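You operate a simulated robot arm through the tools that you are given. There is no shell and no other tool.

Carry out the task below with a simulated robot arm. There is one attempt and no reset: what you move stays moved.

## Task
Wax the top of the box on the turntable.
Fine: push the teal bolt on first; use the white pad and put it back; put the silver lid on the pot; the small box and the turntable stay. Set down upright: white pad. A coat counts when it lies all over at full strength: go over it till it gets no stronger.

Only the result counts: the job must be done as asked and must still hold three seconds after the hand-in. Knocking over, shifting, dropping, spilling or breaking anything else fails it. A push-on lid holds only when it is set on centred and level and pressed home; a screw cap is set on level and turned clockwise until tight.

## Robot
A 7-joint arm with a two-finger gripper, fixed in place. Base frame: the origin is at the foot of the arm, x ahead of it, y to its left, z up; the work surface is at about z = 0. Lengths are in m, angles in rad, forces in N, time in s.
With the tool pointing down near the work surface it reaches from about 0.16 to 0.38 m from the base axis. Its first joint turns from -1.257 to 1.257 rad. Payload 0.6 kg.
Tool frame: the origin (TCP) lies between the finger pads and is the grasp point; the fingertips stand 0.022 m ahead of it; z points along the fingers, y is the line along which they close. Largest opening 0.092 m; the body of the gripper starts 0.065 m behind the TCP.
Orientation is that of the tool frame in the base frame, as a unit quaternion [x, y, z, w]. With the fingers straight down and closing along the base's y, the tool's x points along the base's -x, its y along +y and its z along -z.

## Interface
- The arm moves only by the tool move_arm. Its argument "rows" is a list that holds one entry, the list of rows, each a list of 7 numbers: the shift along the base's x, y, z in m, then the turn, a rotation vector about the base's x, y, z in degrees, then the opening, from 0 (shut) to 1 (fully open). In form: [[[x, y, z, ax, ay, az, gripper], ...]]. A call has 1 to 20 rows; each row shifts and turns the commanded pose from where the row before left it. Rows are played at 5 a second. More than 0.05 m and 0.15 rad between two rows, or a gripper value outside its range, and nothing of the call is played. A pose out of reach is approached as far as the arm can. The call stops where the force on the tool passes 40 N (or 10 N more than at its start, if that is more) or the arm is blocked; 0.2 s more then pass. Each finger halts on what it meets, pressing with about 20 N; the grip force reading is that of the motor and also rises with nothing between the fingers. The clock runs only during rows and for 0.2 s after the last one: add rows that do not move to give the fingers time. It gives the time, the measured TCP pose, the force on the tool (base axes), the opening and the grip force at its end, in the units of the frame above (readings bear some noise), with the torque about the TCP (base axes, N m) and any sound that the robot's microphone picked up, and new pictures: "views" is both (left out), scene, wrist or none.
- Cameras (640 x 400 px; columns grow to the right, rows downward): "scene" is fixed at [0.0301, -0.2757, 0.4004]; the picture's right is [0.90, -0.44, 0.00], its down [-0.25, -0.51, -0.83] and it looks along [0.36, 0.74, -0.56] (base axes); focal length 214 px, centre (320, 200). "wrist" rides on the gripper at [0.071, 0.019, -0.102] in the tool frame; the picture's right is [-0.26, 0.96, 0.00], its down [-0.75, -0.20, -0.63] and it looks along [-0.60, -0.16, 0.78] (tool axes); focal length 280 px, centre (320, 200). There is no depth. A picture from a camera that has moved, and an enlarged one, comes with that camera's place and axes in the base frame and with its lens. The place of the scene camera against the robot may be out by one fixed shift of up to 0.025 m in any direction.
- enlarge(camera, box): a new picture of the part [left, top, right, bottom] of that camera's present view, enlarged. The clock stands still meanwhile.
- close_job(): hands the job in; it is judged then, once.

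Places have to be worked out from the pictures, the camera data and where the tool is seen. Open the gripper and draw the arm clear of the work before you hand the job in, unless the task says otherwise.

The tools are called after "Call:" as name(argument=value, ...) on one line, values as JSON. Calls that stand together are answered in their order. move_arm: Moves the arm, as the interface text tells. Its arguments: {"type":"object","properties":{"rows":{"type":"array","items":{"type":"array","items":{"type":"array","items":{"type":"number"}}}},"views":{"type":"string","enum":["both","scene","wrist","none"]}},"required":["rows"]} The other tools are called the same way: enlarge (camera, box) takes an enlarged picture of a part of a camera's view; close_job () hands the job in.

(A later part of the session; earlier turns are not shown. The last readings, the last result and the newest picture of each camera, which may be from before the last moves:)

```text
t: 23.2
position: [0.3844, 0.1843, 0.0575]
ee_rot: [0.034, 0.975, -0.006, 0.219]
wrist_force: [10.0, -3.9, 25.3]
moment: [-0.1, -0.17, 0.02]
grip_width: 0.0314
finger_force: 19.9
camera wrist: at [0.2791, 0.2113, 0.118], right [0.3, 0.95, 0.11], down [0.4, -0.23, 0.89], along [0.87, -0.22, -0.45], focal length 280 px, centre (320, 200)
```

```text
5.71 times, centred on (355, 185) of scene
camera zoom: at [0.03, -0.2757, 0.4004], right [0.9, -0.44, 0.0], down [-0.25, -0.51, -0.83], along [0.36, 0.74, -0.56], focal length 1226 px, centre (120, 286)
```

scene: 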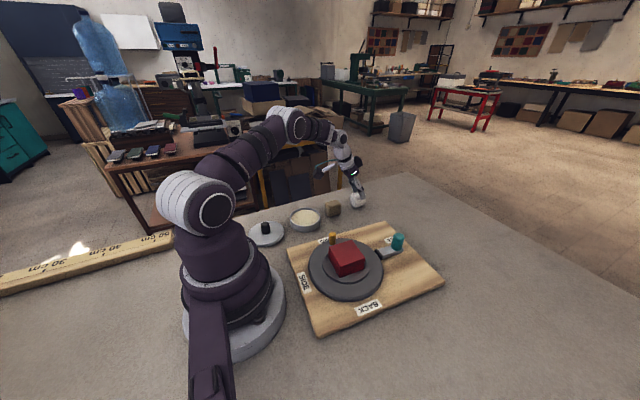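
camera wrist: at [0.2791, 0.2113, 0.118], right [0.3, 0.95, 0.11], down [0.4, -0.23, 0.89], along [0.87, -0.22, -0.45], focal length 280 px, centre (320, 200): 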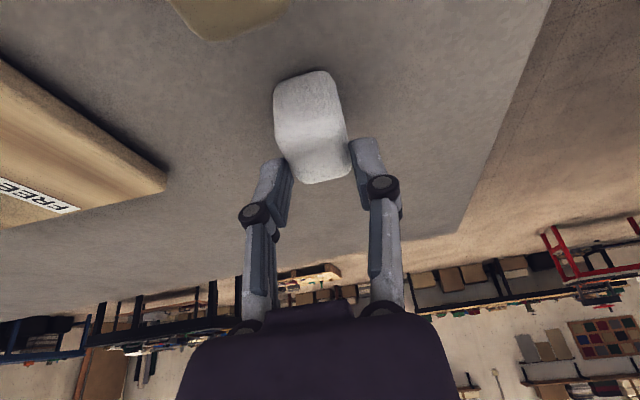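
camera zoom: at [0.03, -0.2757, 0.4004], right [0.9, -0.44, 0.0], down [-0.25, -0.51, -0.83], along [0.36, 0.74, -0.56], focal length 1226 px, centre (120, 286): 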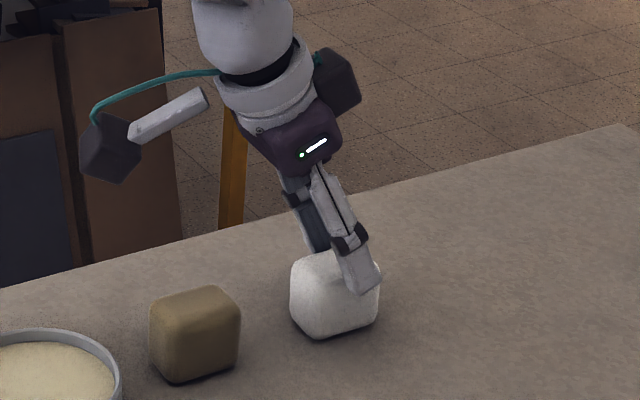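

Contact at TCP z≈0.058 with 25 N and no slip, so the grip itself is firm. I ease up, open, lower to z≈0.031 and regrip deeper.

Call:
move_arm(rows=[[[0, 0, 0.002, 0, 0, 0, 0.1], [0, 0, 0, 0, 0, 0, 0.6], [0, 0, 0, 0, 0, 0, 0.7], [0, 0, 0, 0, 0, 0, 0.7], [0, 0, -0.014, 0, 0, 0, 0.7], [0, 0, -0.014, 0, 0, 0, 0.7], [0, 0, 0, 0, 0, 0, 0.7]]])

Call:
enlarge(camera="scene", box=[310, 150, 400, 220])

```text
t: 24.8
position: [0.3827, 0.185, 0.0296]
ee_rot: [0.032, 0.976, -0.008, 0.216]
wrist_force: [0.1, -0.9, 0.8]
moment: [0.01, -0.02, -0.01]
grip_width: 0.0645
finger_force: 0.1
camera wrist: at [0.2785, 0.2122, 0.0914], right [0.3, 0.95, 0.11], down [0.4, -0.23, 0.89], along [0.86, -0.22, -0.45], focal length 280 px, centre (320, 200)
```

scene: 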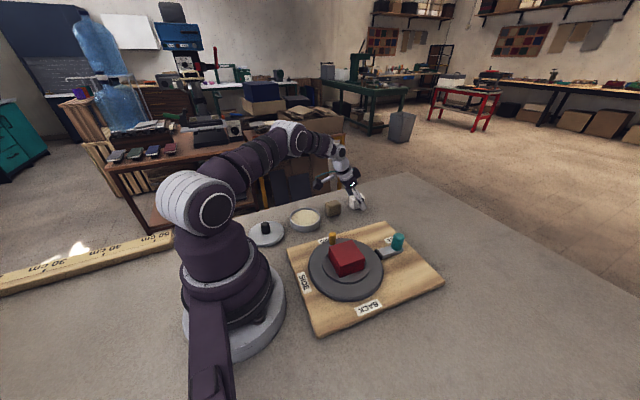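
wrist: 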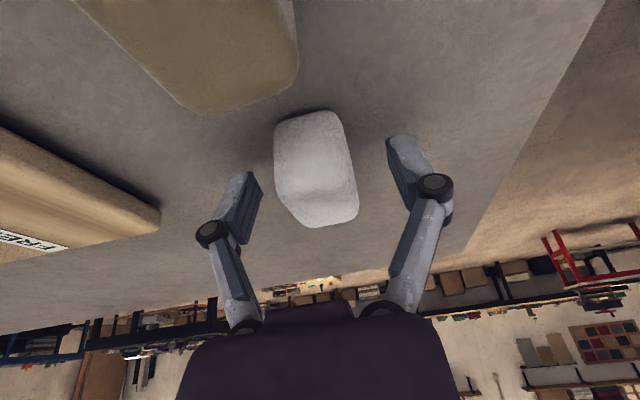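

```text
5.71 times, centred on (355, 185) of scene
camera zoom: at [0.0301, -0.2757, 0.4004], right [0.9, -0.44, 0.0], down [-0.25, -0.51, -0.83], along [0.36, 0.74, -0.56], focal length 1226 px, centre (120, 286)
```

zoom: 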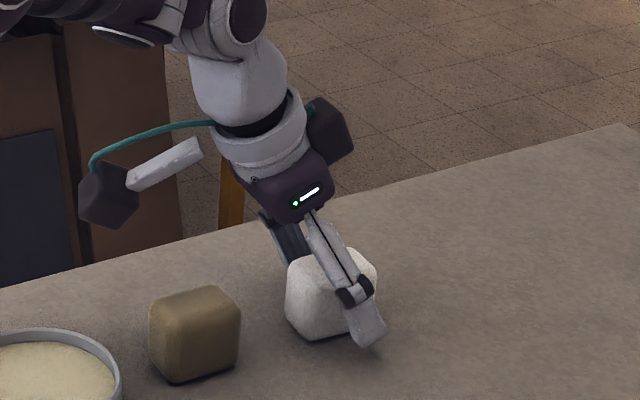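

The pad stands upright again and the fingers are deeper. I close on it.

Call:
move_arm(rows=[[[0, 0, 0, 0, 0, 0, 0.4], [0, 0, 0, 0, 0, 0, 0.2], [0, 0, 0, 0, 0, 0, 0], [0, 0, 0, 0, 0, 0, 0], [0, 0, 0, 0, 0, 0, 0], [0, 0, 0, 0, 0, 0, 0]]])

Call:
enlarge(camera="scene", box=[310, 150, 400, 220])

```text
t: 26.2
position: [0.3837, 0.1848, 0.0305]
ee_rot: [0.033, 0.976, -0.007, 0.216]
wrist_force: [0.4, -0.9, 0.6]
moment: [0.02, -0.05, 0.0]
grip_width: 0.0311
finger_force: 19.5
camera wrist: at [0.2785, 0.2122, 0.0916], right [0.3, 0.95, 0.11], down [0.4, -0.23, 0.89], along [0.86, -0.22, -0.45], focal length 280 px, centre (320, 200)
```

scene: 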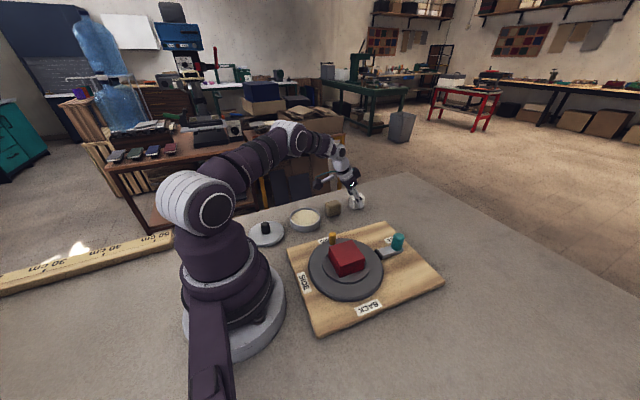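
wrist: 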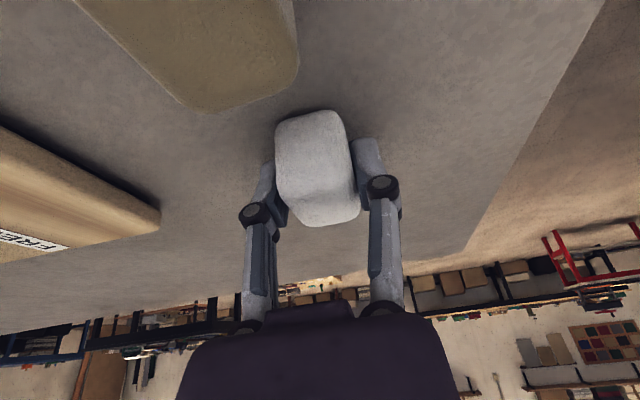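

```text
5.71 times, centred on (355, 185) of scene
camera zoom: at [0.0301, -0.2757, 0.4004], right [0.9, -0.44, 0.0], down [-0.25, -0.51, -0.83], along [0.36, 0.74, -0.56], focal length 1226 px, centre (120, 286)
```

zoom: 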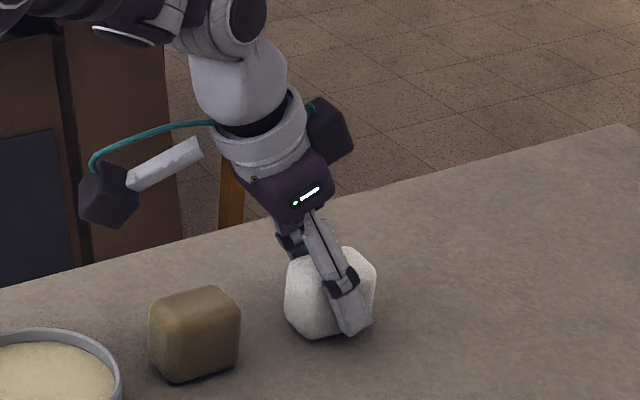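

Gripped deeper at 31 mm width. I lift gently in small steps and check whether the pad moves relative to the fingers.

Call:
move_arm(rows=[[[0, 0, 0.004, 0, 0, 0, 0], [0, 0, 0.006, 0, 0, 0, 0], [0, 0, 0.01, 0, 0, 0, 0], [0, 0, 0.01, 0, 0, 0, 0], [0, 0, 0, 0, 0, 0, 0]]])

Call:
enlarge(camera="scene", box=[310, 150, 400, 220])

```text
t: 27.4
position: [0.3819, 0.1858, 0.0602]
ee_rot: [0.033, 0.976, -0.007, 0.217]
wrist_force: [-0.1, -0.5, -0.6]
moment: [0.0, 0.03, 0.01]
grip_width: 0.0309
finger_force: 20.2
camera wrist: at [0.2776, 0.2118, 0.1218], right [0.3, 0.95, 0.11], down [0.4, -0.23, 0.89], along [0.86, -0.22, -0.45], focal length 280 px, centre (320, 200)
```

scene: 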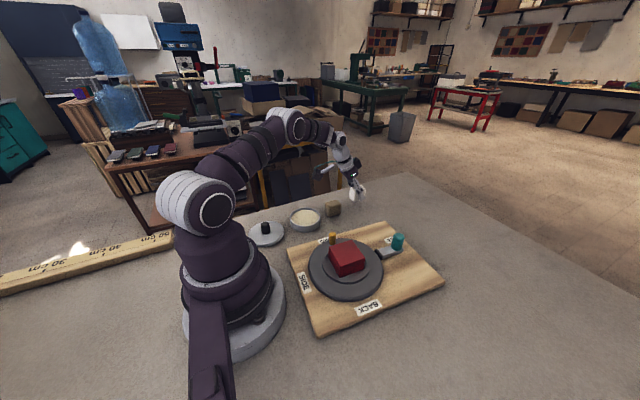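
wrist: 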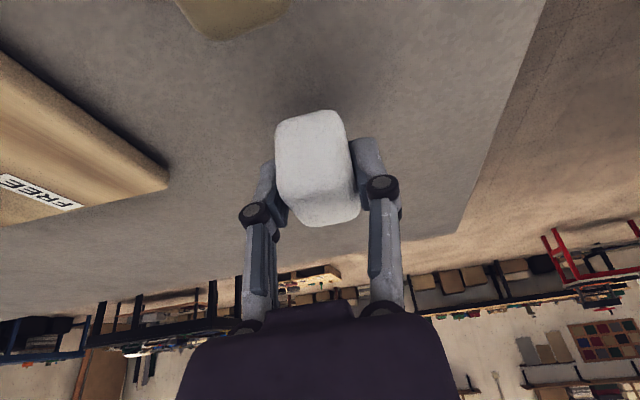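

```text
5.71 times, centred on (355, 185) of scene
camera zoom: at [0.0301, -0.2757, 0.4004], right [0.9, -0.44, 0.0], down [-0.25, -0.51, -0.83], along [0.36, 0.74, -0.56], focal length 1226 px, centre (120, 286)
```

zoom: 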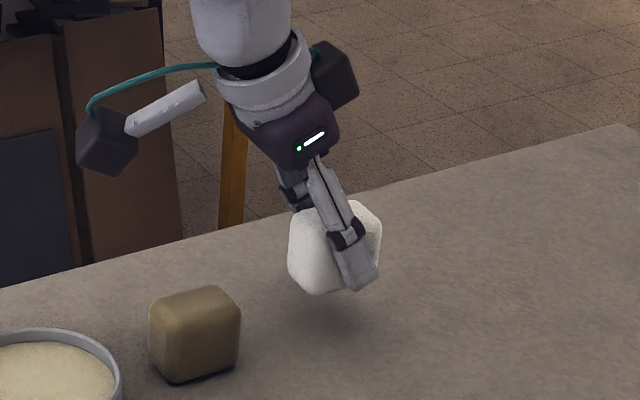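

No slip this time. I raise a bit more and carry the pad to above the pot, slowly.

Call:
move_arm(rows=[[[0, 0, 0.015, 0, 0, 0, 0], [0, 0, 0.015, 0, 0, 0, 0], [-0.015, 0, 0, 0, 0, 0, 0], [-0.03, 0, 0, 0, 0, 0, 0], [-0.03, 0, 0, 0, 0, 0, 0], [-0.03, 0, 0, 0, 0, 0, 0], [-0.03, 0, 0, 0, 0, 0, 0], [-0.03, 0, 0, 0, 0, 0, 0], [-0.015, 0, -0.01, 0, 0, 0, 0], [0, 0, 0, 0, 0, 0, 0]]])

Call:
enlarge(camera="scene", box=[240, 160, 350, 250])

Call:
enlarge(camera="wrist", box=[220, 0, 420, 250])

```text
t: 29.6
position: [0.2025, 0.1859, 0.0775]
ee_rot: [0.033, 0.976, -0.007, 0.217]
wrist_force: [-0.2, 0.1, 0.3]
moment: [0.02, 0.01, -0.01]
grip_width: 0.031
finger_force: 20.3
camera wrist: at [0.0984, 0.2116, 0.139], right [0.3, 0.95, 0.11], down [0.4, -0.23, 0.89], along [0.86, -0.22, -0.45], focal length 280 px, centre (320, 200)
```

scene: 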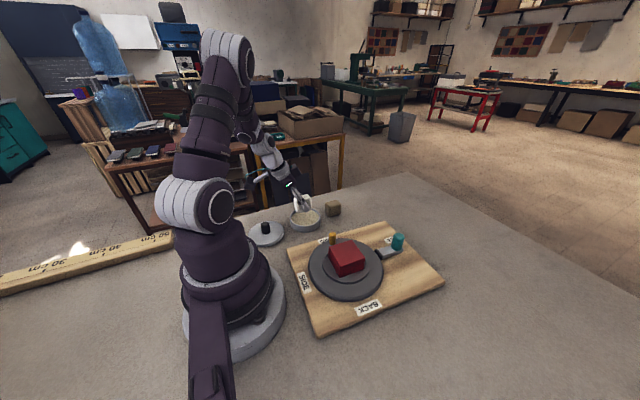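
wrist: 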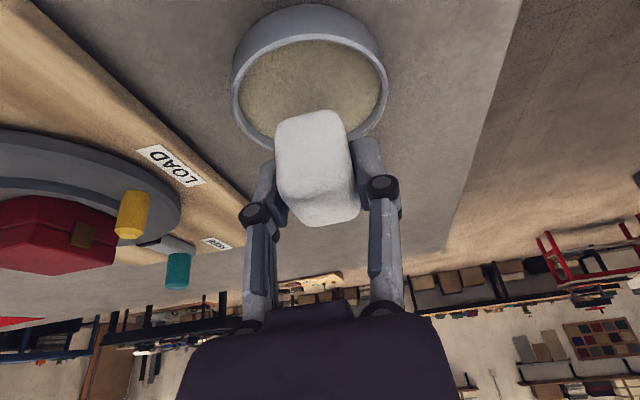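

```text
4.44 times, centred on (295, 205) of scene
camera zoom: at [0.0301, -0.2757, 0.4004], right [0.9, -0.44, 0.0], down [-0.25, -0.51, -0.83], along [0.36, 0.74, -0.56], focal length 953 px, centre (431, 178)
```

zoom: 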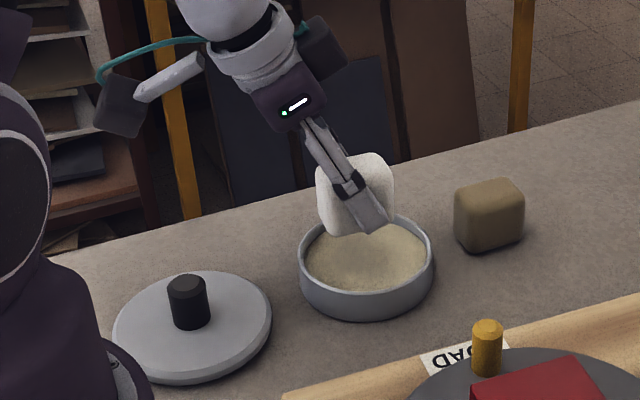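

```text
1.60 times, centred on (320, 125) of wrist
camera zoom: at [0.0984, 0.2116, 0.139], right [0.3, 0.95, 0.11], down [0.4, -0.23, 0.89], along [0.86, -0.22, -0.45], focal length 449 px, centre (320, 320)
```

zoom: 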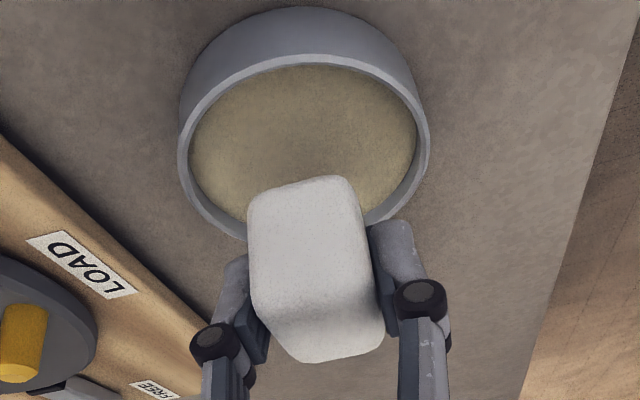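

The pot centre works out near (0.212,0.183) with radius 0.044 and rim z≈0.022; the pad (centre ≈(0.208,0.186)) is inside it. I lower toward the wax surface in small steps.

Call:
move_arm(rows=[[[0.002, -0.002, -0.015, 0, 0, 0, 0], [0.001, 0, -0.012, 0, 0, 0, 0], [0, 0, -0.003, 0, 0, 0, 0], [0, 0, -0.002, 0, 0, 0, 0], [0, 0, 0, 0, 0, 0, 0]]])

Call:
enlarge(camera="scene", box=[240, 160, 350, 250])

```text
t: 30.8
position: [0.2061, 0.1813, 0.0455]
ee_rot: [0.034, 0.975, -0.007, 0.217]
wrist_force: [-6.5, -2.8, 23.9]
moment: [-0.08, -0.01, 0.0]
grip_width: 0.031
finger_force: 20.1
camera wrist: at [0.1005, 0.2082, 0.1081], right [0.3, 0.95, 0.11], down [0.4, -0.23, 0.89], along [0.86, -0.22, -0.45], focal length 280 px, centre (320, 200)
```

scene: 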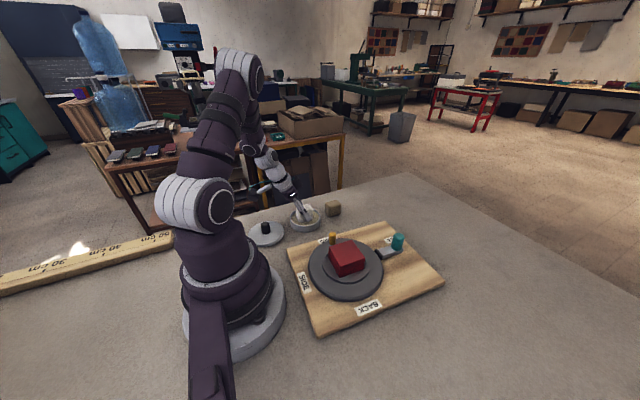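
wrist: 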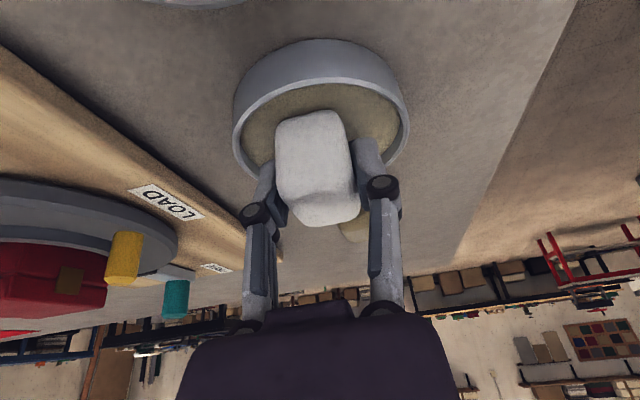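

```text
4.44 times, centred on (295, 205) of scene
camera zoom: at [0.0301, -0.2757, 0.4004], right [0.9, -0.44, 0.0], down [-0.25, -0.51, -0.83], along [0.36, 0.74, -0.56], focal length 953 px, centre (431, 178)
```

zoom: 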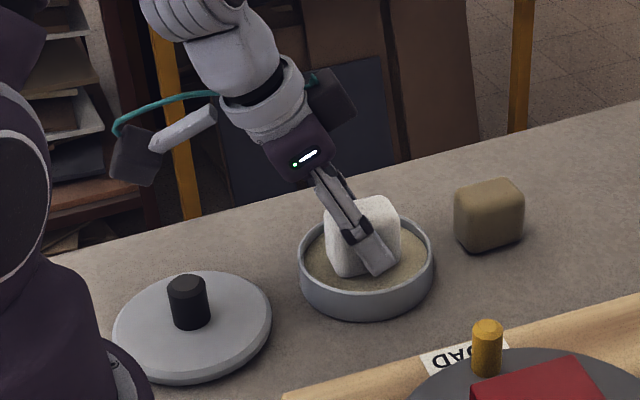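

Pad touches the wax (24 N). I ease the pressure, hold briefly, then lift and inspect.

Call:
move_arm(rows=[[[0, 0, 0.0015, 0, 0, 0, 0], [0, 0, 0, 0, 0, 0, 0], [0, 0, 0.004, 0, 0, 0, 0], [0, 0, 0.015, 0, 0, 0, 0], [0, 0, 0.03, 0, 0, 0, 0], [0, 0, 0.03, 0, 0, 0, 0], [0, 0, 0.02, 0, 0, 0, 0], [0, 0, 0, 0, 0, 0, 0]]])

Call:
enlarge(camera="scene", box=[240, 140, 350, 250])

```text
t: 32.6
position: [0.2055, 0.1813, 0.1488]
ee_rot: [0.034, 0.976, -0.008, 0.216]
wrist_force: [-0.1, -0.5, -1.0]
moment: [0.0, 0.02, 0.02]
grip_width: 0.0311
finger_force: 19.6
camera wrist: at [0.1013, 0.2084, 0.2102], right [0.3, 0.95, 0.11], down [0.4, -0.23, 0.89], along [0.86, -0.22, -0.45], focal length 280 px, centre (320, 200)
```

scene: 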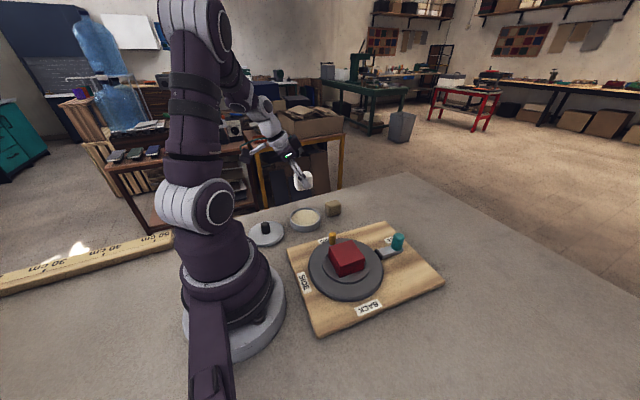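
wrist: 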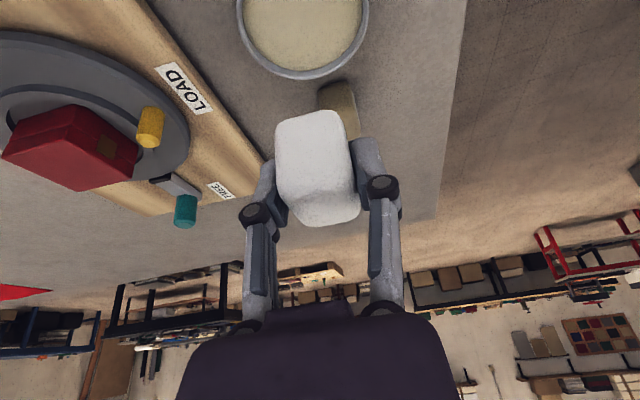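

```text
3.64 times, centred on (295, 195) of scene
camera zoom: at [0.0301, -0.2757, 0.4004], right [0.9, -0.44, 0.0], down [-0.25, -0.51, -0.83], along [0.36, 0.74, -0.56], focal length 780 px, centre (411, 218)
```

zoom: 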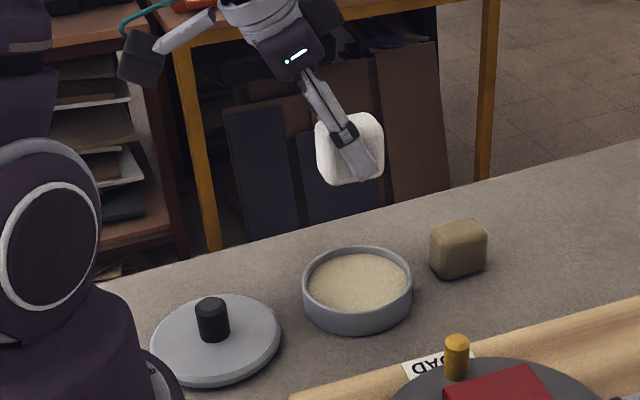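

The wax is on the pad presumably. Now I look closely at the box to fix its position and top height.

Call:
enlarge(camera="scene", box=[305, 225, 395, 305])

Call:
enlarge(camera="wrist", box=[0, 60, 240, 240])

```text
5.00 times, centred on (350, 265) of scene
camera zoom: at [0.0301, -0.2757, 0.4004], right [0.9, -0.44, 0.0], down [-0.25, -0.51, -0.83], along [0.36, 0.74, -0.56], focal length 1072 px, centre (170, -125)
```

zoom: 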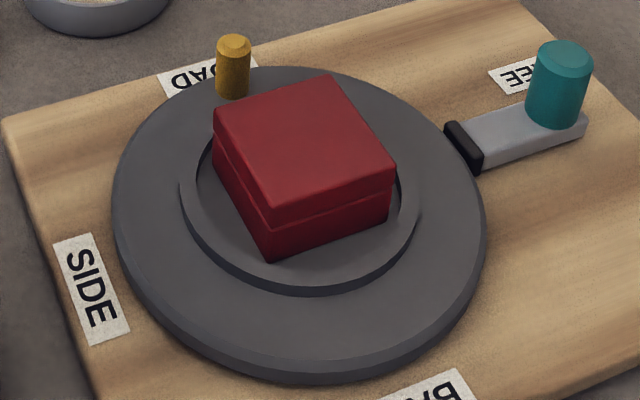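

```text
2.22 times, centred on (120, 150) of wrist
camera zoom: at [0.1013, 0.2084, 0.2102], right [0.3, 0.95, 0.11], down [0.4, -0.23, 0.89], along [0.86, -0.22, -0.45], focal length 623 px, centre (764, 311)
```

zoom: 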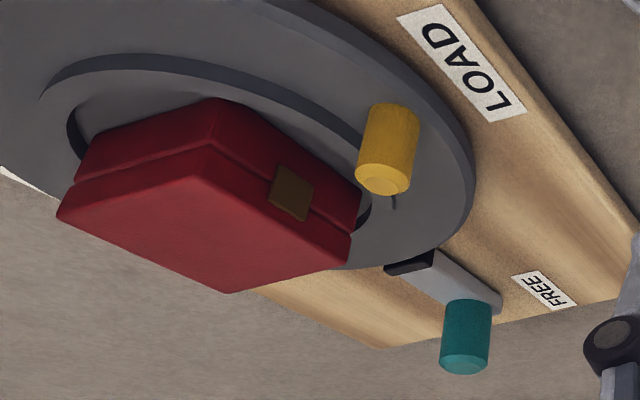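

The box top triangulates to corners (0.197,0.009), (0.252,0.007), (0.247,-0.049), (0.192,-0.044): centre (0.222,-0.019), about 55 mm square, top z≈0.068. I carry the pad above it at a safe height to test reach with this tilt.

Call:
move_arm(rows=[[[0, -0.02, 0, 0, 0, 0, 0], [0, -0.035, 0, 0, 0, 0, 0], [0.003, -0.035, 0, 0, 0, 0, 0], [0.003, -0.035, 0, 0, 0, 0, 0], [0.003, -0.035, 0, 0, 0, 0, 0], [0.002, -0.03, -0.005, 0, 0, 0, 0], [0, -0.01, -0.005, 0, 0, 0, 0], [0, 0, 0, 0, 0, 0, 0]]])

Call:
enlarge(camera="scene", box=[305, 200, 395, 280])

```text
t: 34.4
position: [0.2202, -0.0193, 0.1383]
ee_rot: [0.033, 0.976, -0.007, 0.216]
wrist_force: [-0.2, -0.2, -1.0]
moment: [0.01, 0.0, 0.0]
grip_width: 0.0311
finger_force: 19.8
out of reach, approached as far as the arm can: row 7
camera wrist: at [0.1152, 0.0084, 0.1995], right [0.3, 0.95, 0.11], down [0.4, -0.23, 0.88], along [0.86, -0.22, -0.45], focal length 280 px, centre (320, 200)
```

scene: 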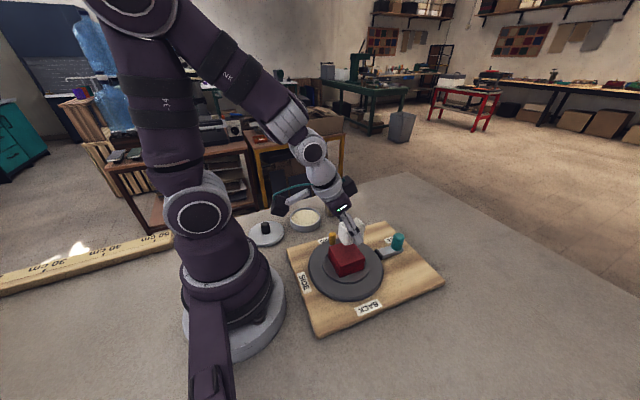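
wrist: 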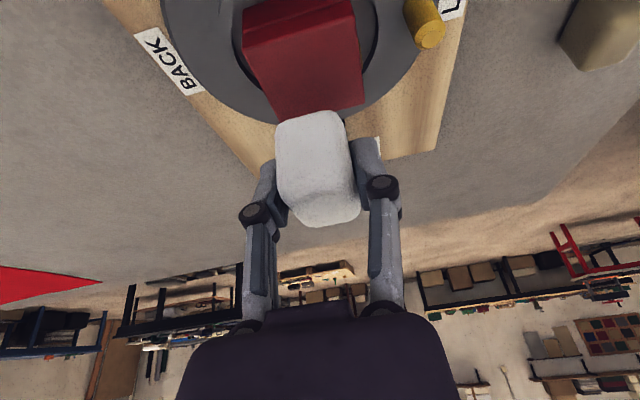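

```text
5.00 times, centred on (350, 240) of scene
camera zoom: at [0.0301, -0.2757, 0.4004], right [0.9, -0.44, 0.0], down [-0.25, -0.51, -0.83], along [0.36, 0.74, -0.56], focal length 1072 px, centre (170, 0)
```

zoom: 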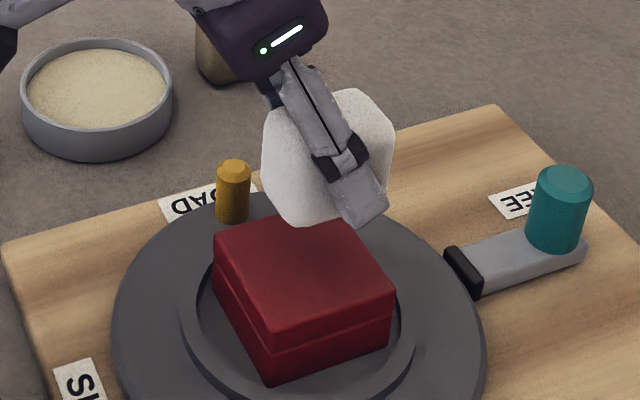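

At 25° outward tilt the arm bottoms out at x≈0.22, so I raise slightly and yaw the tool +90° about the vertical, making the tilt sideways while the pad stays level.

Call:
move_arm(rows=[[[0.005, 0, 0.008, 0, 0, 8.2, 0], [0.002, 0, 0.004, 0, 0, 8.2, 0], [0, 0, 0, 0, 0, 8.2, 0], [0, 0, 0, 0, 0, 8.2, 0], [0, 0, 0, 0, 0, 8.2, 0], [0, 0, 0, 0, 0, 8.2, 0], [0, 0, 0, 0, 0, 8.2, 0], [0, 0, 0, 0, 0, 8.2, 0], [0, -0.001, 0, 0, 0, 8.2, 0], [-0.002, -0.002, 0, 0, 0, 8.2, 0], [-0.003, -0.003, 0, 0, 0, 8, 0], [0, 0, 0, 0, 0, 0, 0]]])

Call:
enlarge(camera="scene", box=[305, 200, 395, 280])

```text
t: 37.0
position: [0.2225, -0.0247, 0.1513]
ee_rot: [-0.667, 0.713, 0.148, 0.158]
wrist_force: [0.4, 0.0, -0.1]
moment: [0.01, -0.01, -0.01]
grip_width: 0.031
finger_force: 19.9
camera wrist: at [0.1969, -0.1306, 0.2119], right [-0.95, 0.3, 0.11], down [0.23, 0.4, 0.89], along [0.22, 0.86, -0.45], focal length 280 px, centre (320, 200)
```

scene: 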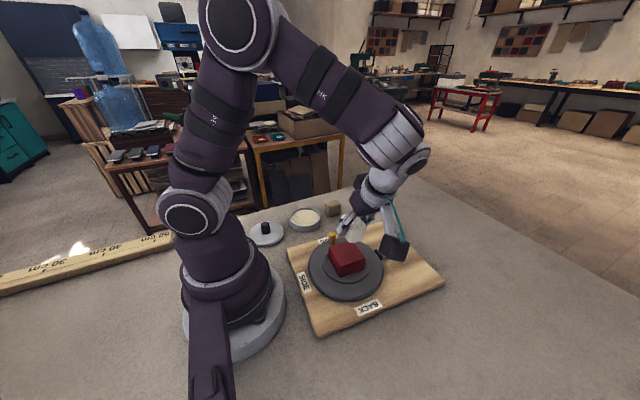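
wrist: 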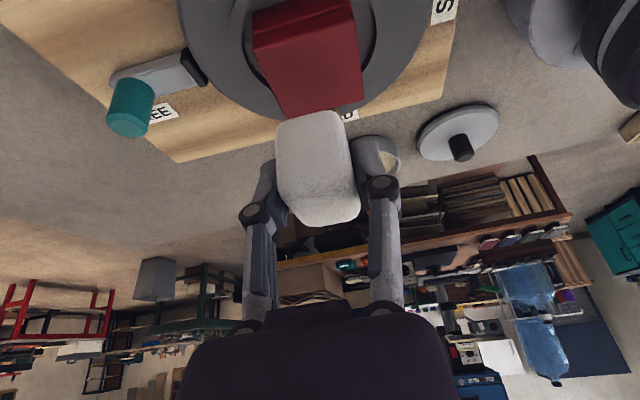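

```text
5.00 times, centred on (350, 240) of scene
camera zoom: at [0.0301, -0.2757, 0.4004], right [0.9, -0.44, 0.0], down [-0.25, -0.51, -0.83], along [0.36, 0.74, -0.56], focal length 1072 px, centre (170, 0)
```

zoom: 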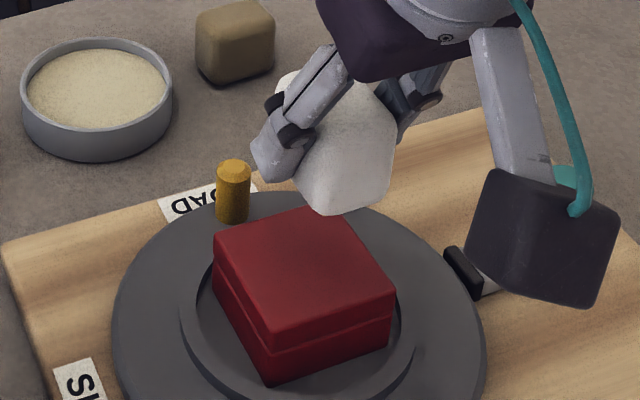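

Reach is good with the sideways tilt. I descend over the box centre to just above its top (expected pad contact at TCP z≈0.098).

Call:
move_arm(rows=[[[0, 0, -0.02, 0, 0, 0, 0], [0, 0, -0.02, 0, 0, 0, 0], [0, 0, -0.005, 0, 0, 0, 0], [0, 0, -0.002, 0, 0, 0, 0], [0, 0, 0, 0, 0, 0, 0]]])

Call:
enlarge(camera="scene", box=[305, 210, 395, 290])

```text
t: 38.2
position: [0.223, -0.0239, 0.104]
ee_rot: [-0.667, 0.713, 0.149, 0.157]
wrist_force: [0.1, 0.8, -1.4]
moment: [0.01, -0.01, 0.02]
grip_width: 0.031
finger_force: 20.1
camera wrist: at [0.1967, -0.1297, 0.165], right [-0.95, 0.3, 0.11], down [0.23, 0.4, 0.89], along [0.22, 0.86, -0.45], focal length 280 px, centre (320, 200)
```

scene: 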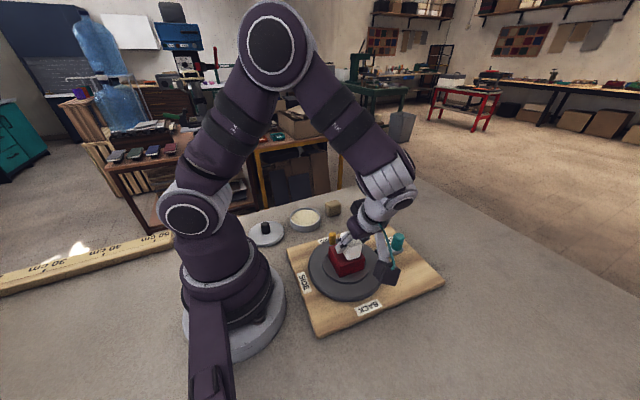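
wrist: 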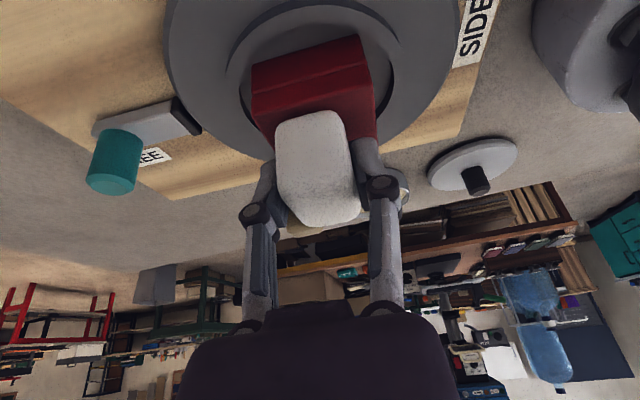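

```text
5.00 times, centred on (350, 250) of scene
camera zoom: at [0.0301, -0.2757, 0.4004], right [0.9, -0.44, 0.0], down [-0.25, -0.51, -0.83], along [0.36, 0.74, -0.56], focal length 1072 px, centre (170, -50)
```

zoom: 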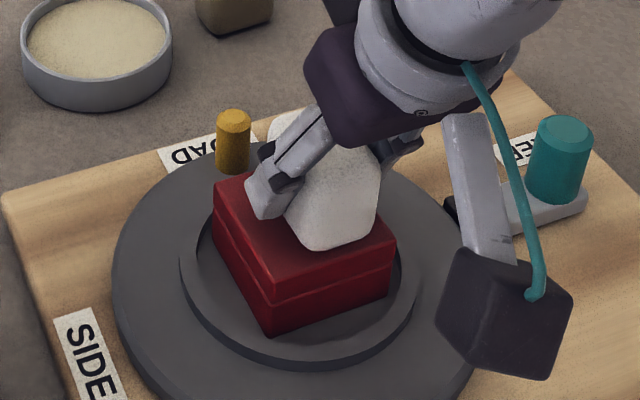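

The pad hangs just above the top. I go down in 1 mm steps to make light contact.

Call:
move_arm(rows=[[[0, 0, -0.002, 0, 0, 0, 0], [0, 0, -0.001, 0, 0, 0, 0], [0, 0, -0.001, 0, 0, 0, 0], [0, 0, 0, 0, 0, 0, 0]]], views="none")

```text
t: 39.2
position: [0.2222, -0.0232, 0.1018]
ee_rot: [-0.667, 0.713, 0.147, 0.159]
wrist_force: [6.6, -0.3, 27.1]
moment: [0.26, -0.22, -0.07]
grip_width: 0.031
finger_force: 19.6
```

Contact at TCP z≈0.102, pressed 27 N – too much. I ease up 1.6 mm to get a light press and test a short rub.

Call:
move_arm(rows=[[[0, 0, 0.0016, 0, 0, 0, 0], [0, 0, 0, 0, 0, 0, 0], [0.005, 0, 0, 0, 0, 0, 0], [0.005, 0, 0, 0, 0, 0, 0]]])

Call:
enlarge(camera="scene", box=[305, 210, 395, 290])

```text
t: 40.2
position: [0.2323, -0.0241, 0.1013]
ee_rot: [-0.666, 0.714, 0.149, 0.158]
wrist_force: [-8.3, 0.1, 14.9]
moment: [0.13, 0.26, 0.07]
grip_width: 0.0309
finger_force: 20.4
camera wrist: at [0.2063, -0.1294, 0.1626], right [-0.95, 0.3, 0.11], down [0.23, 0.4, 0.89], along [0.22, 0.86, -0.45], focal length 280 px, centre (320, 200)
```

scene: 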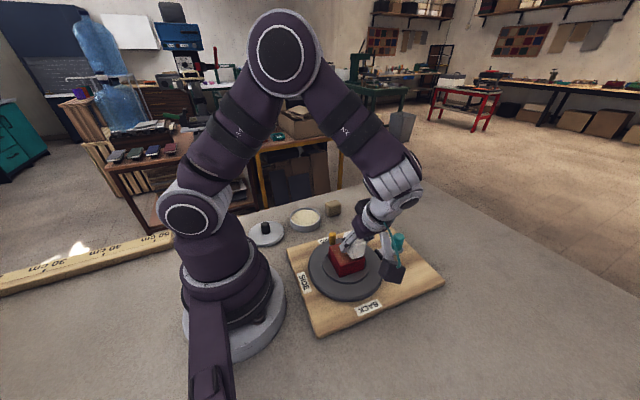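
wrist: 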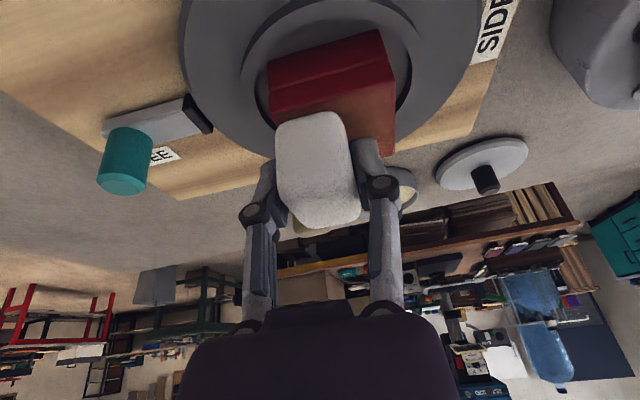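

```text
5.00 times, centred on (350, 250) of scene
camera zoom: at [0.0301, -0.2757, 0.4004], right [0.9, -0.44, 0.0], down [-0.25, -0.51, -0.83], along [0.36, 0.74, -0.56], focal length 1072 px, centre (170, -50)
```

zoom: 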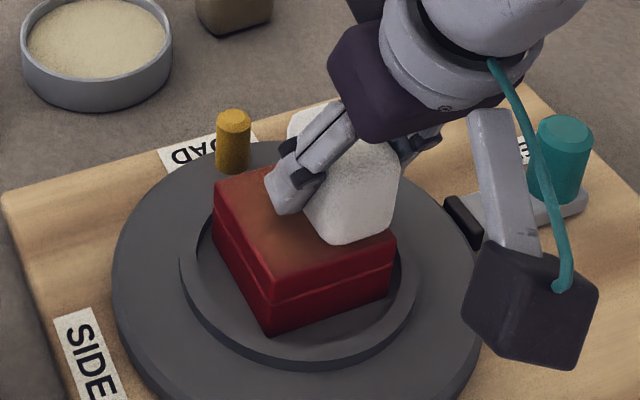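

The rubbed band is turning orange-yellow: wax is going on. Lateral force is 8 N, so I ease up slightly and run a raster over the whole top.

Call:
move_arm(rows=[[[0.004, 0, 0.0006, 0, 0, 0, 0], [0.003, 0, 0, 0, 0, 0, 0], [0, 0.0065, 0, 0, 0, 0, 0], [0, 0.0065, 0, 0, 0, 0, 0], [0, -0.0087, 0, 0, 0, 0, 0], [0, -0.0087, 0, 0, 0, 0, 0], [0, -0.0087, 0, 0, 0, 0, 0], [-0.0085, 0, 0, 0, 0, 0, 0], [-0.0085, 0, 0, 0, 0, 0, 0], [0, 0.0087, 0, 0, 0, 0, 0], [0, 0.0087, 0, 0, 0, 0, 0], [0, 0.0087, 0, 0, 0, 0, 0], [-0.0085, 0, 0, 0, 0, 0, 0], [-0.0085, 0, 0, 0, 0, 0, 0], [0, -0.0087, 0, 0, 0, 0, 0], [0, -0.0087, 0, 0, 0, 0, 0], [0, -0.0087, 0, 0, 0, 0, 0]]])

Call:
enlarge(camera="scene", box=[305, 210, 395, 290])

```text
t: 43.8
position: [0.2067, -0.0362, 0.1011]
ee_rot: [-0.666, 0.714, 0.148, 0.158]
wrist_force: [0.0, -0.9, 0.3]
moment: [-0.02, 0.03, -0.01]
grip_width: 0.0308
finger_force: 20.1
camera wrist: at [0.181, -0.1428, 0.1635], right [-0.95, 0.3, 0.11], down [0.23, 0.4, 0.89], along [0.22, 0.86, -0.45], focal length 280 px, centre (320, 200)
```

scene: 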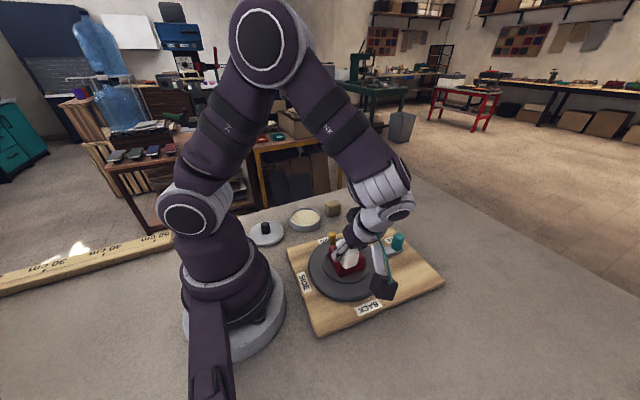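
wrist: 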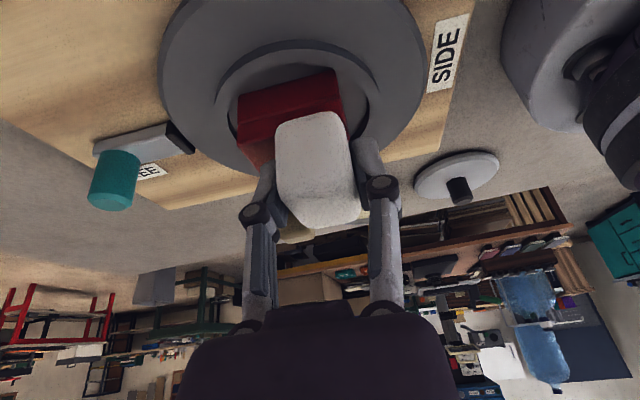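

```text
5.00 times, centred on (350, 250) of scene
camera zoom: at [0.0301, -0.2757, 0.4004], right [0.9, -0.44, 0.0], down [-0.25, -0.51, -0.83], along [0.36, 0.74, -0.56], focal length 1072 px, centre (170, -50)
```

zoom: 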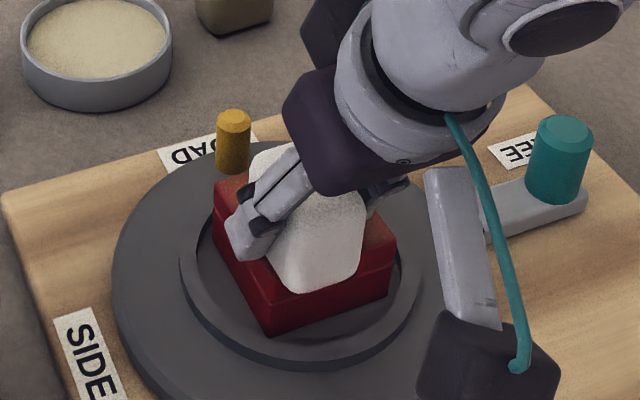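

Contact force has dropped to zero here, so the last strokes were too light. I lower 1 mm and check the force at this corner.

Call:
move_arm(rows=[[[0, 0, -0.001, 0, 0, 0, 0], [0, 0, 0, 0, 0, 0, 0]]], views="none")

```text
t: 44.4
position: [0.2065, -0.0377, 0.1013]
ee_rot: [-0.666, 0.714, 0.148, 0.159]
wrist_force: [-3.4, -1.6, 24.1]
moment: [0.22, 0.09, 0.05]
grip_width: 0.0308
finger_force: 20.0
```

Contact is stiff (about 24 N per mm) and the pad lies flat. I ease up 0.5 mm and raster lanes across the whole top, with range slightly over all edges.

Call:
move_arm(rows=[[[-0.006, -0.005, 0.0005, 0, 0, 0, 0], [0, 0.00825, 0, 0, 0, 0, 0], [0, 0.00825, 0, 0, 0, 0, 0], [0, 0.00825, 0, 0, 0, 0, 0], [0, 0.00825, 0, 0, 0, 0, 0], [0.00725, 0, 0, 0, 0, 0, 0], [0.00725, 0, 0, 0, 0, 0, 0], [0, -0.00825, 0, 0, 0, 0, 0], [0, -0.00825, 0, 0, 0, 0, 0], [0, -0.00825, 0, 0, 0, 0, 0], [0, -0.00825, 0, 0, 0, 0, 0], [0.00725, 0, 0, 0, 0, 0, 0], [0.00725, 0, 0, 0, 0, 0, 0], [0, 0.00825, 0, 0, 0, 0, 0], [0, 0.00825, 0, 0, 0, 0, 0], [0, 0.00825, 0, 0, 0, 0, 0], [0, 0.00825, 0, 0, 0, 0, 0]]])

Call:
enlarge(camera="scene", box=[305, 210, 395, 290])

```text
t: 48.0
position: [0.2299, -0.0102, 0.1026]
ee_rot: [-0.666, 0.714, 0.148, 0.158]
wrist_force: [0.5, -1.0, -1.1]
moment: [0.01, 0.0, 0.0]
grip_width: 0.0309
finger_force: 20.0
camera wrist: at [0.2039, -0.1158, 0.1643], right [-0.95, 0.3, 0.11], down [0.23, 0.4, 0.89], along [0.22, 0.86, -0.45], focal length 280 px, centre (320, 200)
```

scene: 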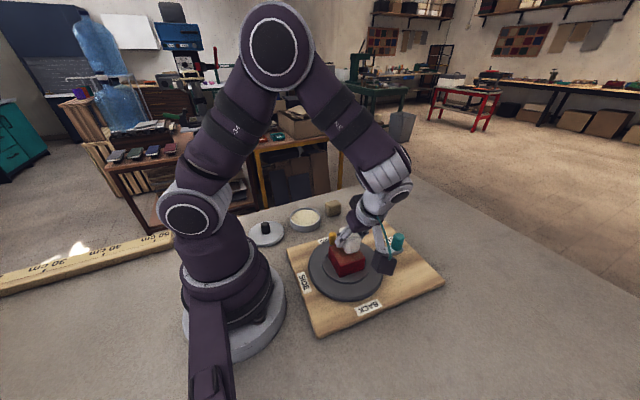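
wrist: 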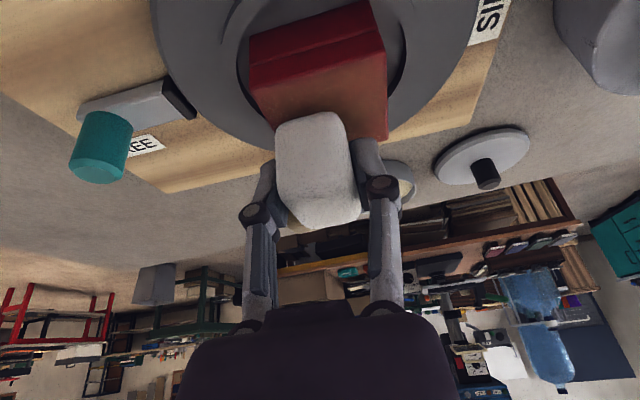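

```text
5.00 times, centred on (350, 250) of scene
camera zoom: at [0.0301, -0.2757, 0.4004], right [0.9, -0.44, 0.0], down [-0.25, -0.51, -0.83], along [0.36, 0.74, -0.56], focal length 1072 px, centre (170, -50)
```

zoom: 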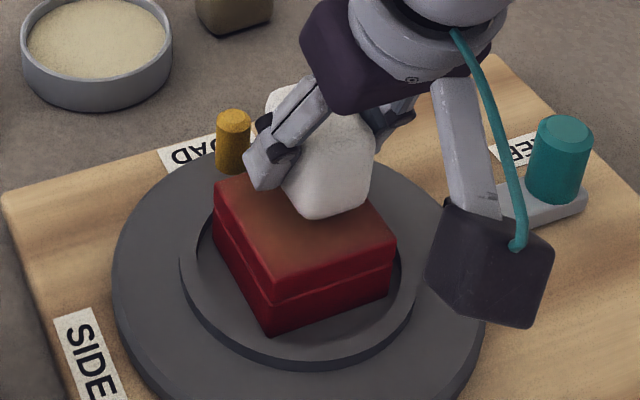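

The centre is tinted but edges are still red, and contact is lost again. I lower 0.8 mm and check force before the next strokes.

Call:
move_arm(rows=[[[0, 0, -0.0008, 0, 0, 0, 0], [0, 0, 0, 0, 0, 0, 0]]], views="none")

```text
t: 48.6
position: [0.2294, -0.0091, 0.1022]
ee_rot: [-0.666, 0.714, 0.148, 0.159]
wrist_force: [-0.2, 0.2, 0.2]
moment: [0.0, 0.02, -0.01]
grip_width: 0.0307
finger_force: 19.8
```

Still no contact; I lower a further 1 mm in half-millimetre steps here.

Call:
move_arm(rows=[[[0, 0, -0.0005, 0, 0, 0, 0], [0, 0, -0.0005, 0, 0, 0, 0], [0, 0, 0, 0, 0, 0, 0]]], views="none")

```text
t: 49.4
position: [0.2299, -0.0097, 0.1011]
ee_rot: [-0.667, 0.713, 0.148, 0.159]
wrist_force: [0.3, -2.6, 27.0]
moment: [0.16, -0.02, 0.02]
grip_width: 0.031
finger_force: 20.0
```

27 N here now. I ease 0.4 mm and stroke along the far-x lane in a short call, checking the force at its end.

Call:
move_arm(rows=[[[0.007, 0, 0.0004, 0, 0, 0, 0], [0.007, 0, 0, 0, 0, 0, 0], [0, -0.00825, 0, 0, 0, 0, 0], [0, -0.00825, 0.0002, 0, 0, 0, 0], [0, -0.00825, 0, 0, 0, 0, 0], [0, -0.00825, 0.0002, 0, 0, 0, 0]]])

Call:
enlarge(camera="scene", box=[305, 210, 395, 290])

```text
t: 50.8
position: [0.2411, -0.0408, 0.101]
ee_rot: [-0.666, 0.714, 0.148, 0.158]
wrist_force: [-0.6, -0.4, -0.4]
moment: [0.0, 0.03, -0.01]
grip_width: 0.0309
finger_force: 20.2
camera wrist: at [0.2155, -0.1477, 0.1629], right [-0.95, 0.3, 0.11], down [0.23, 0.4, 0.88], along [0.22, 0.86, -0.45], focal length 280 px, centre (320, 200)
```

scene: 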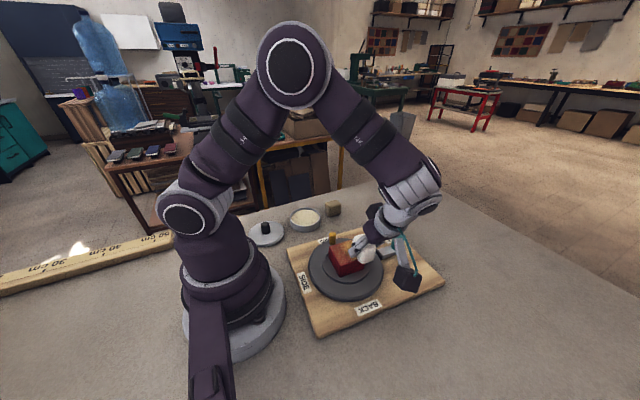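
wrist: 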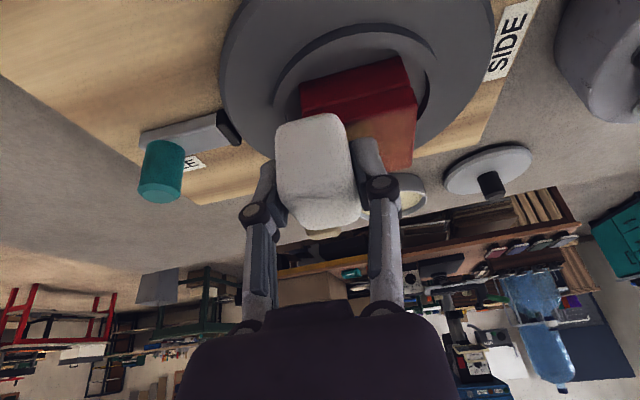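

```text
5.00 times, centred on (350, 250) of scene
camera zoom: at [0.0301, -0.2757, 0.4004], right [0.9, -0.44, 0.0], down [-0.25, -0.51, -0.83], along [0.36, 0.74, -0.56], focal length 1072 px, centre (170, -50)
```

zoom: 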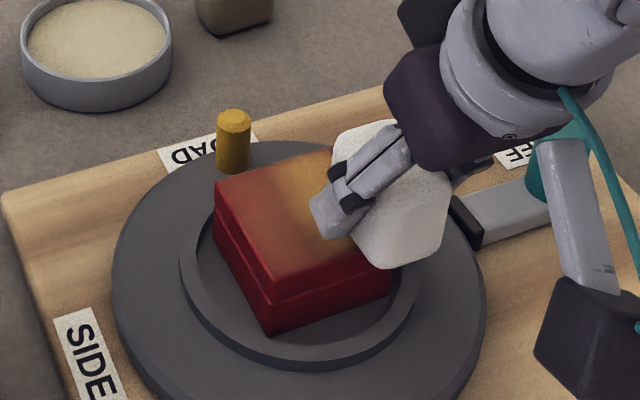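

The coat is strongest where I pressed well and weak at the front and left. I press again here (lower 0.8 mm) and check.

Call:
move_arm(rows=[[[-0.003, 0, -0.0004, 0, 0, 0, 0], [0, 0, -0.0004, 0, 0, 0, 0], [0, 0, 0, 0, 0, 0, 0]]], views="none")

```text
t: 51.6
position: [0.2391, -0.0427, 0.0999]
ee_rot: [-0.667, 0.713, 0.146, 0.159]
wrist_force: [2.6, -0.7, 23.1]
moment: [0.33, 0.01, 0.0]
grip_width: 0.031
finger_force: 20.2
```

Good contact (23 N). The contact height falls about 0.046 mm per mm of +x, so I will compensate for it; I rub up and down this far-x lane.

Call:
move_arm(rows=[[[0, 0.00825, 0.0003, 0, 0, 0, 0], [0, 0.00825, 0, 0, 0, 0, 0], [0, 0.00825, 0, 0, 0, 0, 0], [0, 0.00825, 0, 0, 0, 0, 0], [0, -0.00825, 0, 0, 0, 0, 0], [0, -0.00825, 0, 0, 0, 0, 0], [0, -0.00825, 0, 0, 0, 0, 0], [0, -0.00825, 0, 0, 0, 0, 0]]], views="none")

```text
t: 53.4
position: [0.239, -0.0417, 0.1009]
ee_rot: [-0.666, 0.714, 0.147, 0.158]
wrist_force: [-0.2, -0.6, -0.7]
moment: [0.01, -0.03, 0.01]
grip_width: 0.0313
finger_force: 19.8
```

Contact is lost again at a lower height, so the pad is probably creeping up in the grip under load. I take a look at the pad's state before continuing.

Call:
enlarge(camera="scene", box=[315, 215, 395, 275])

Call:
enlarge(camera="wrist", box=[200, 40, 440, 240])

```text
6.67 times, centred on (355, 245) of scene
camera zoom: at [0.0301, -0.2757, 0.4004], right [0.9, -0.44, 0.0], down [-0.25, -0.51, -0.83], along [0.36, 0.74, -0.56], focal length 1430 px, centre (87, -100)
```

zoom: 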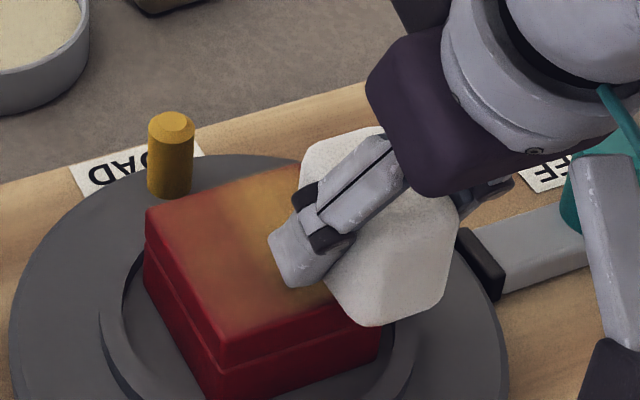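

```text
2.00 times, centred on (320, 140) of wrist
camera zoom: at [0.2144, -0.1474, 0.1624], right [-0.95, 0.3, 0.11], down [0.23, 0.4, 0.89], along [0.22, 0.86, -0.45], focal length 561 px, centre (320, 320)
```

zoom: 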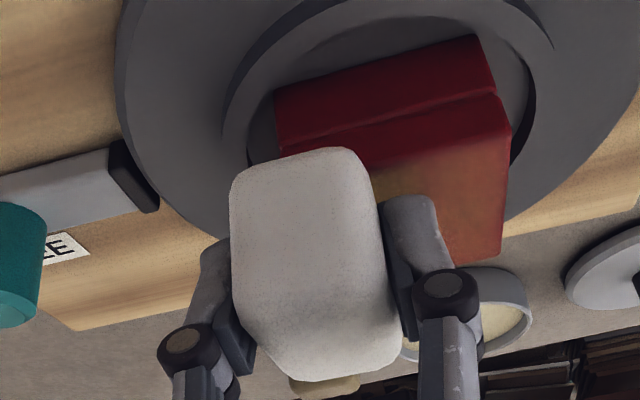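

The pad still looks level and the finger tips stay clear. I lower in small steps and check the force again.

Call:
move_arm(rows=[[[0, 0, -0.0004, 0, 0, 0, 0], [0, 0, 0, 0, 0, 0, 0]]], views="none")

```text
t: 54.0
position: [0.2397, -0.0419, 0.1004]
ee_rot: [-0.666, 0.713, 0.148, 0.159]
wrist_force: [-0.5, -0.1, 0.4]
moment: [-0.01, -0.01, -0.01]
grip_width: 0.031
finger_force: 20.2
```

Call:
move_arm(rows=[[[0, 0, -0.0004, 0, 0, 0, 0], [0, 0, 0, 0, 0, 0, 0]]], views="none")

```text
t: 54.6
position: [0.2394, -0.0423, 0.1]
ee_rot: [-0.666, 0.714, 0.147, 0.159]
wrist_force: [-0.5, -1.3, 14.6]
moment: [0.21, 0.01, 0.0]
grip_width: 0.031
finger_force: 20.3
```

14.6 N now. Lower force should avoid creep, so I ease to about 7 N and stroke +y, checking at the end.

Call:
move_arm(rows=[[[0, 0.00825, 0.0003, 0, 0, 0, 0], [0, 0.00825, 0, 0, 0, 0, 0], [0, 0.00825, 0, 0, 0, 0, 0], [0, 0.00825, 0, 0, 0, 0, 0]]], views="none")

```text
t: 55.6
position: [0.2402, -0.0089, 0.0988]
ee_rot: [-0.666, 0.713, 0.147, 0.159]
wrist_force: [-0.4, -9.1, 22.3]
moment: [-0.09, 0.01, 0.04]
grip_width: 0.0312
finger_force: 19.8
```

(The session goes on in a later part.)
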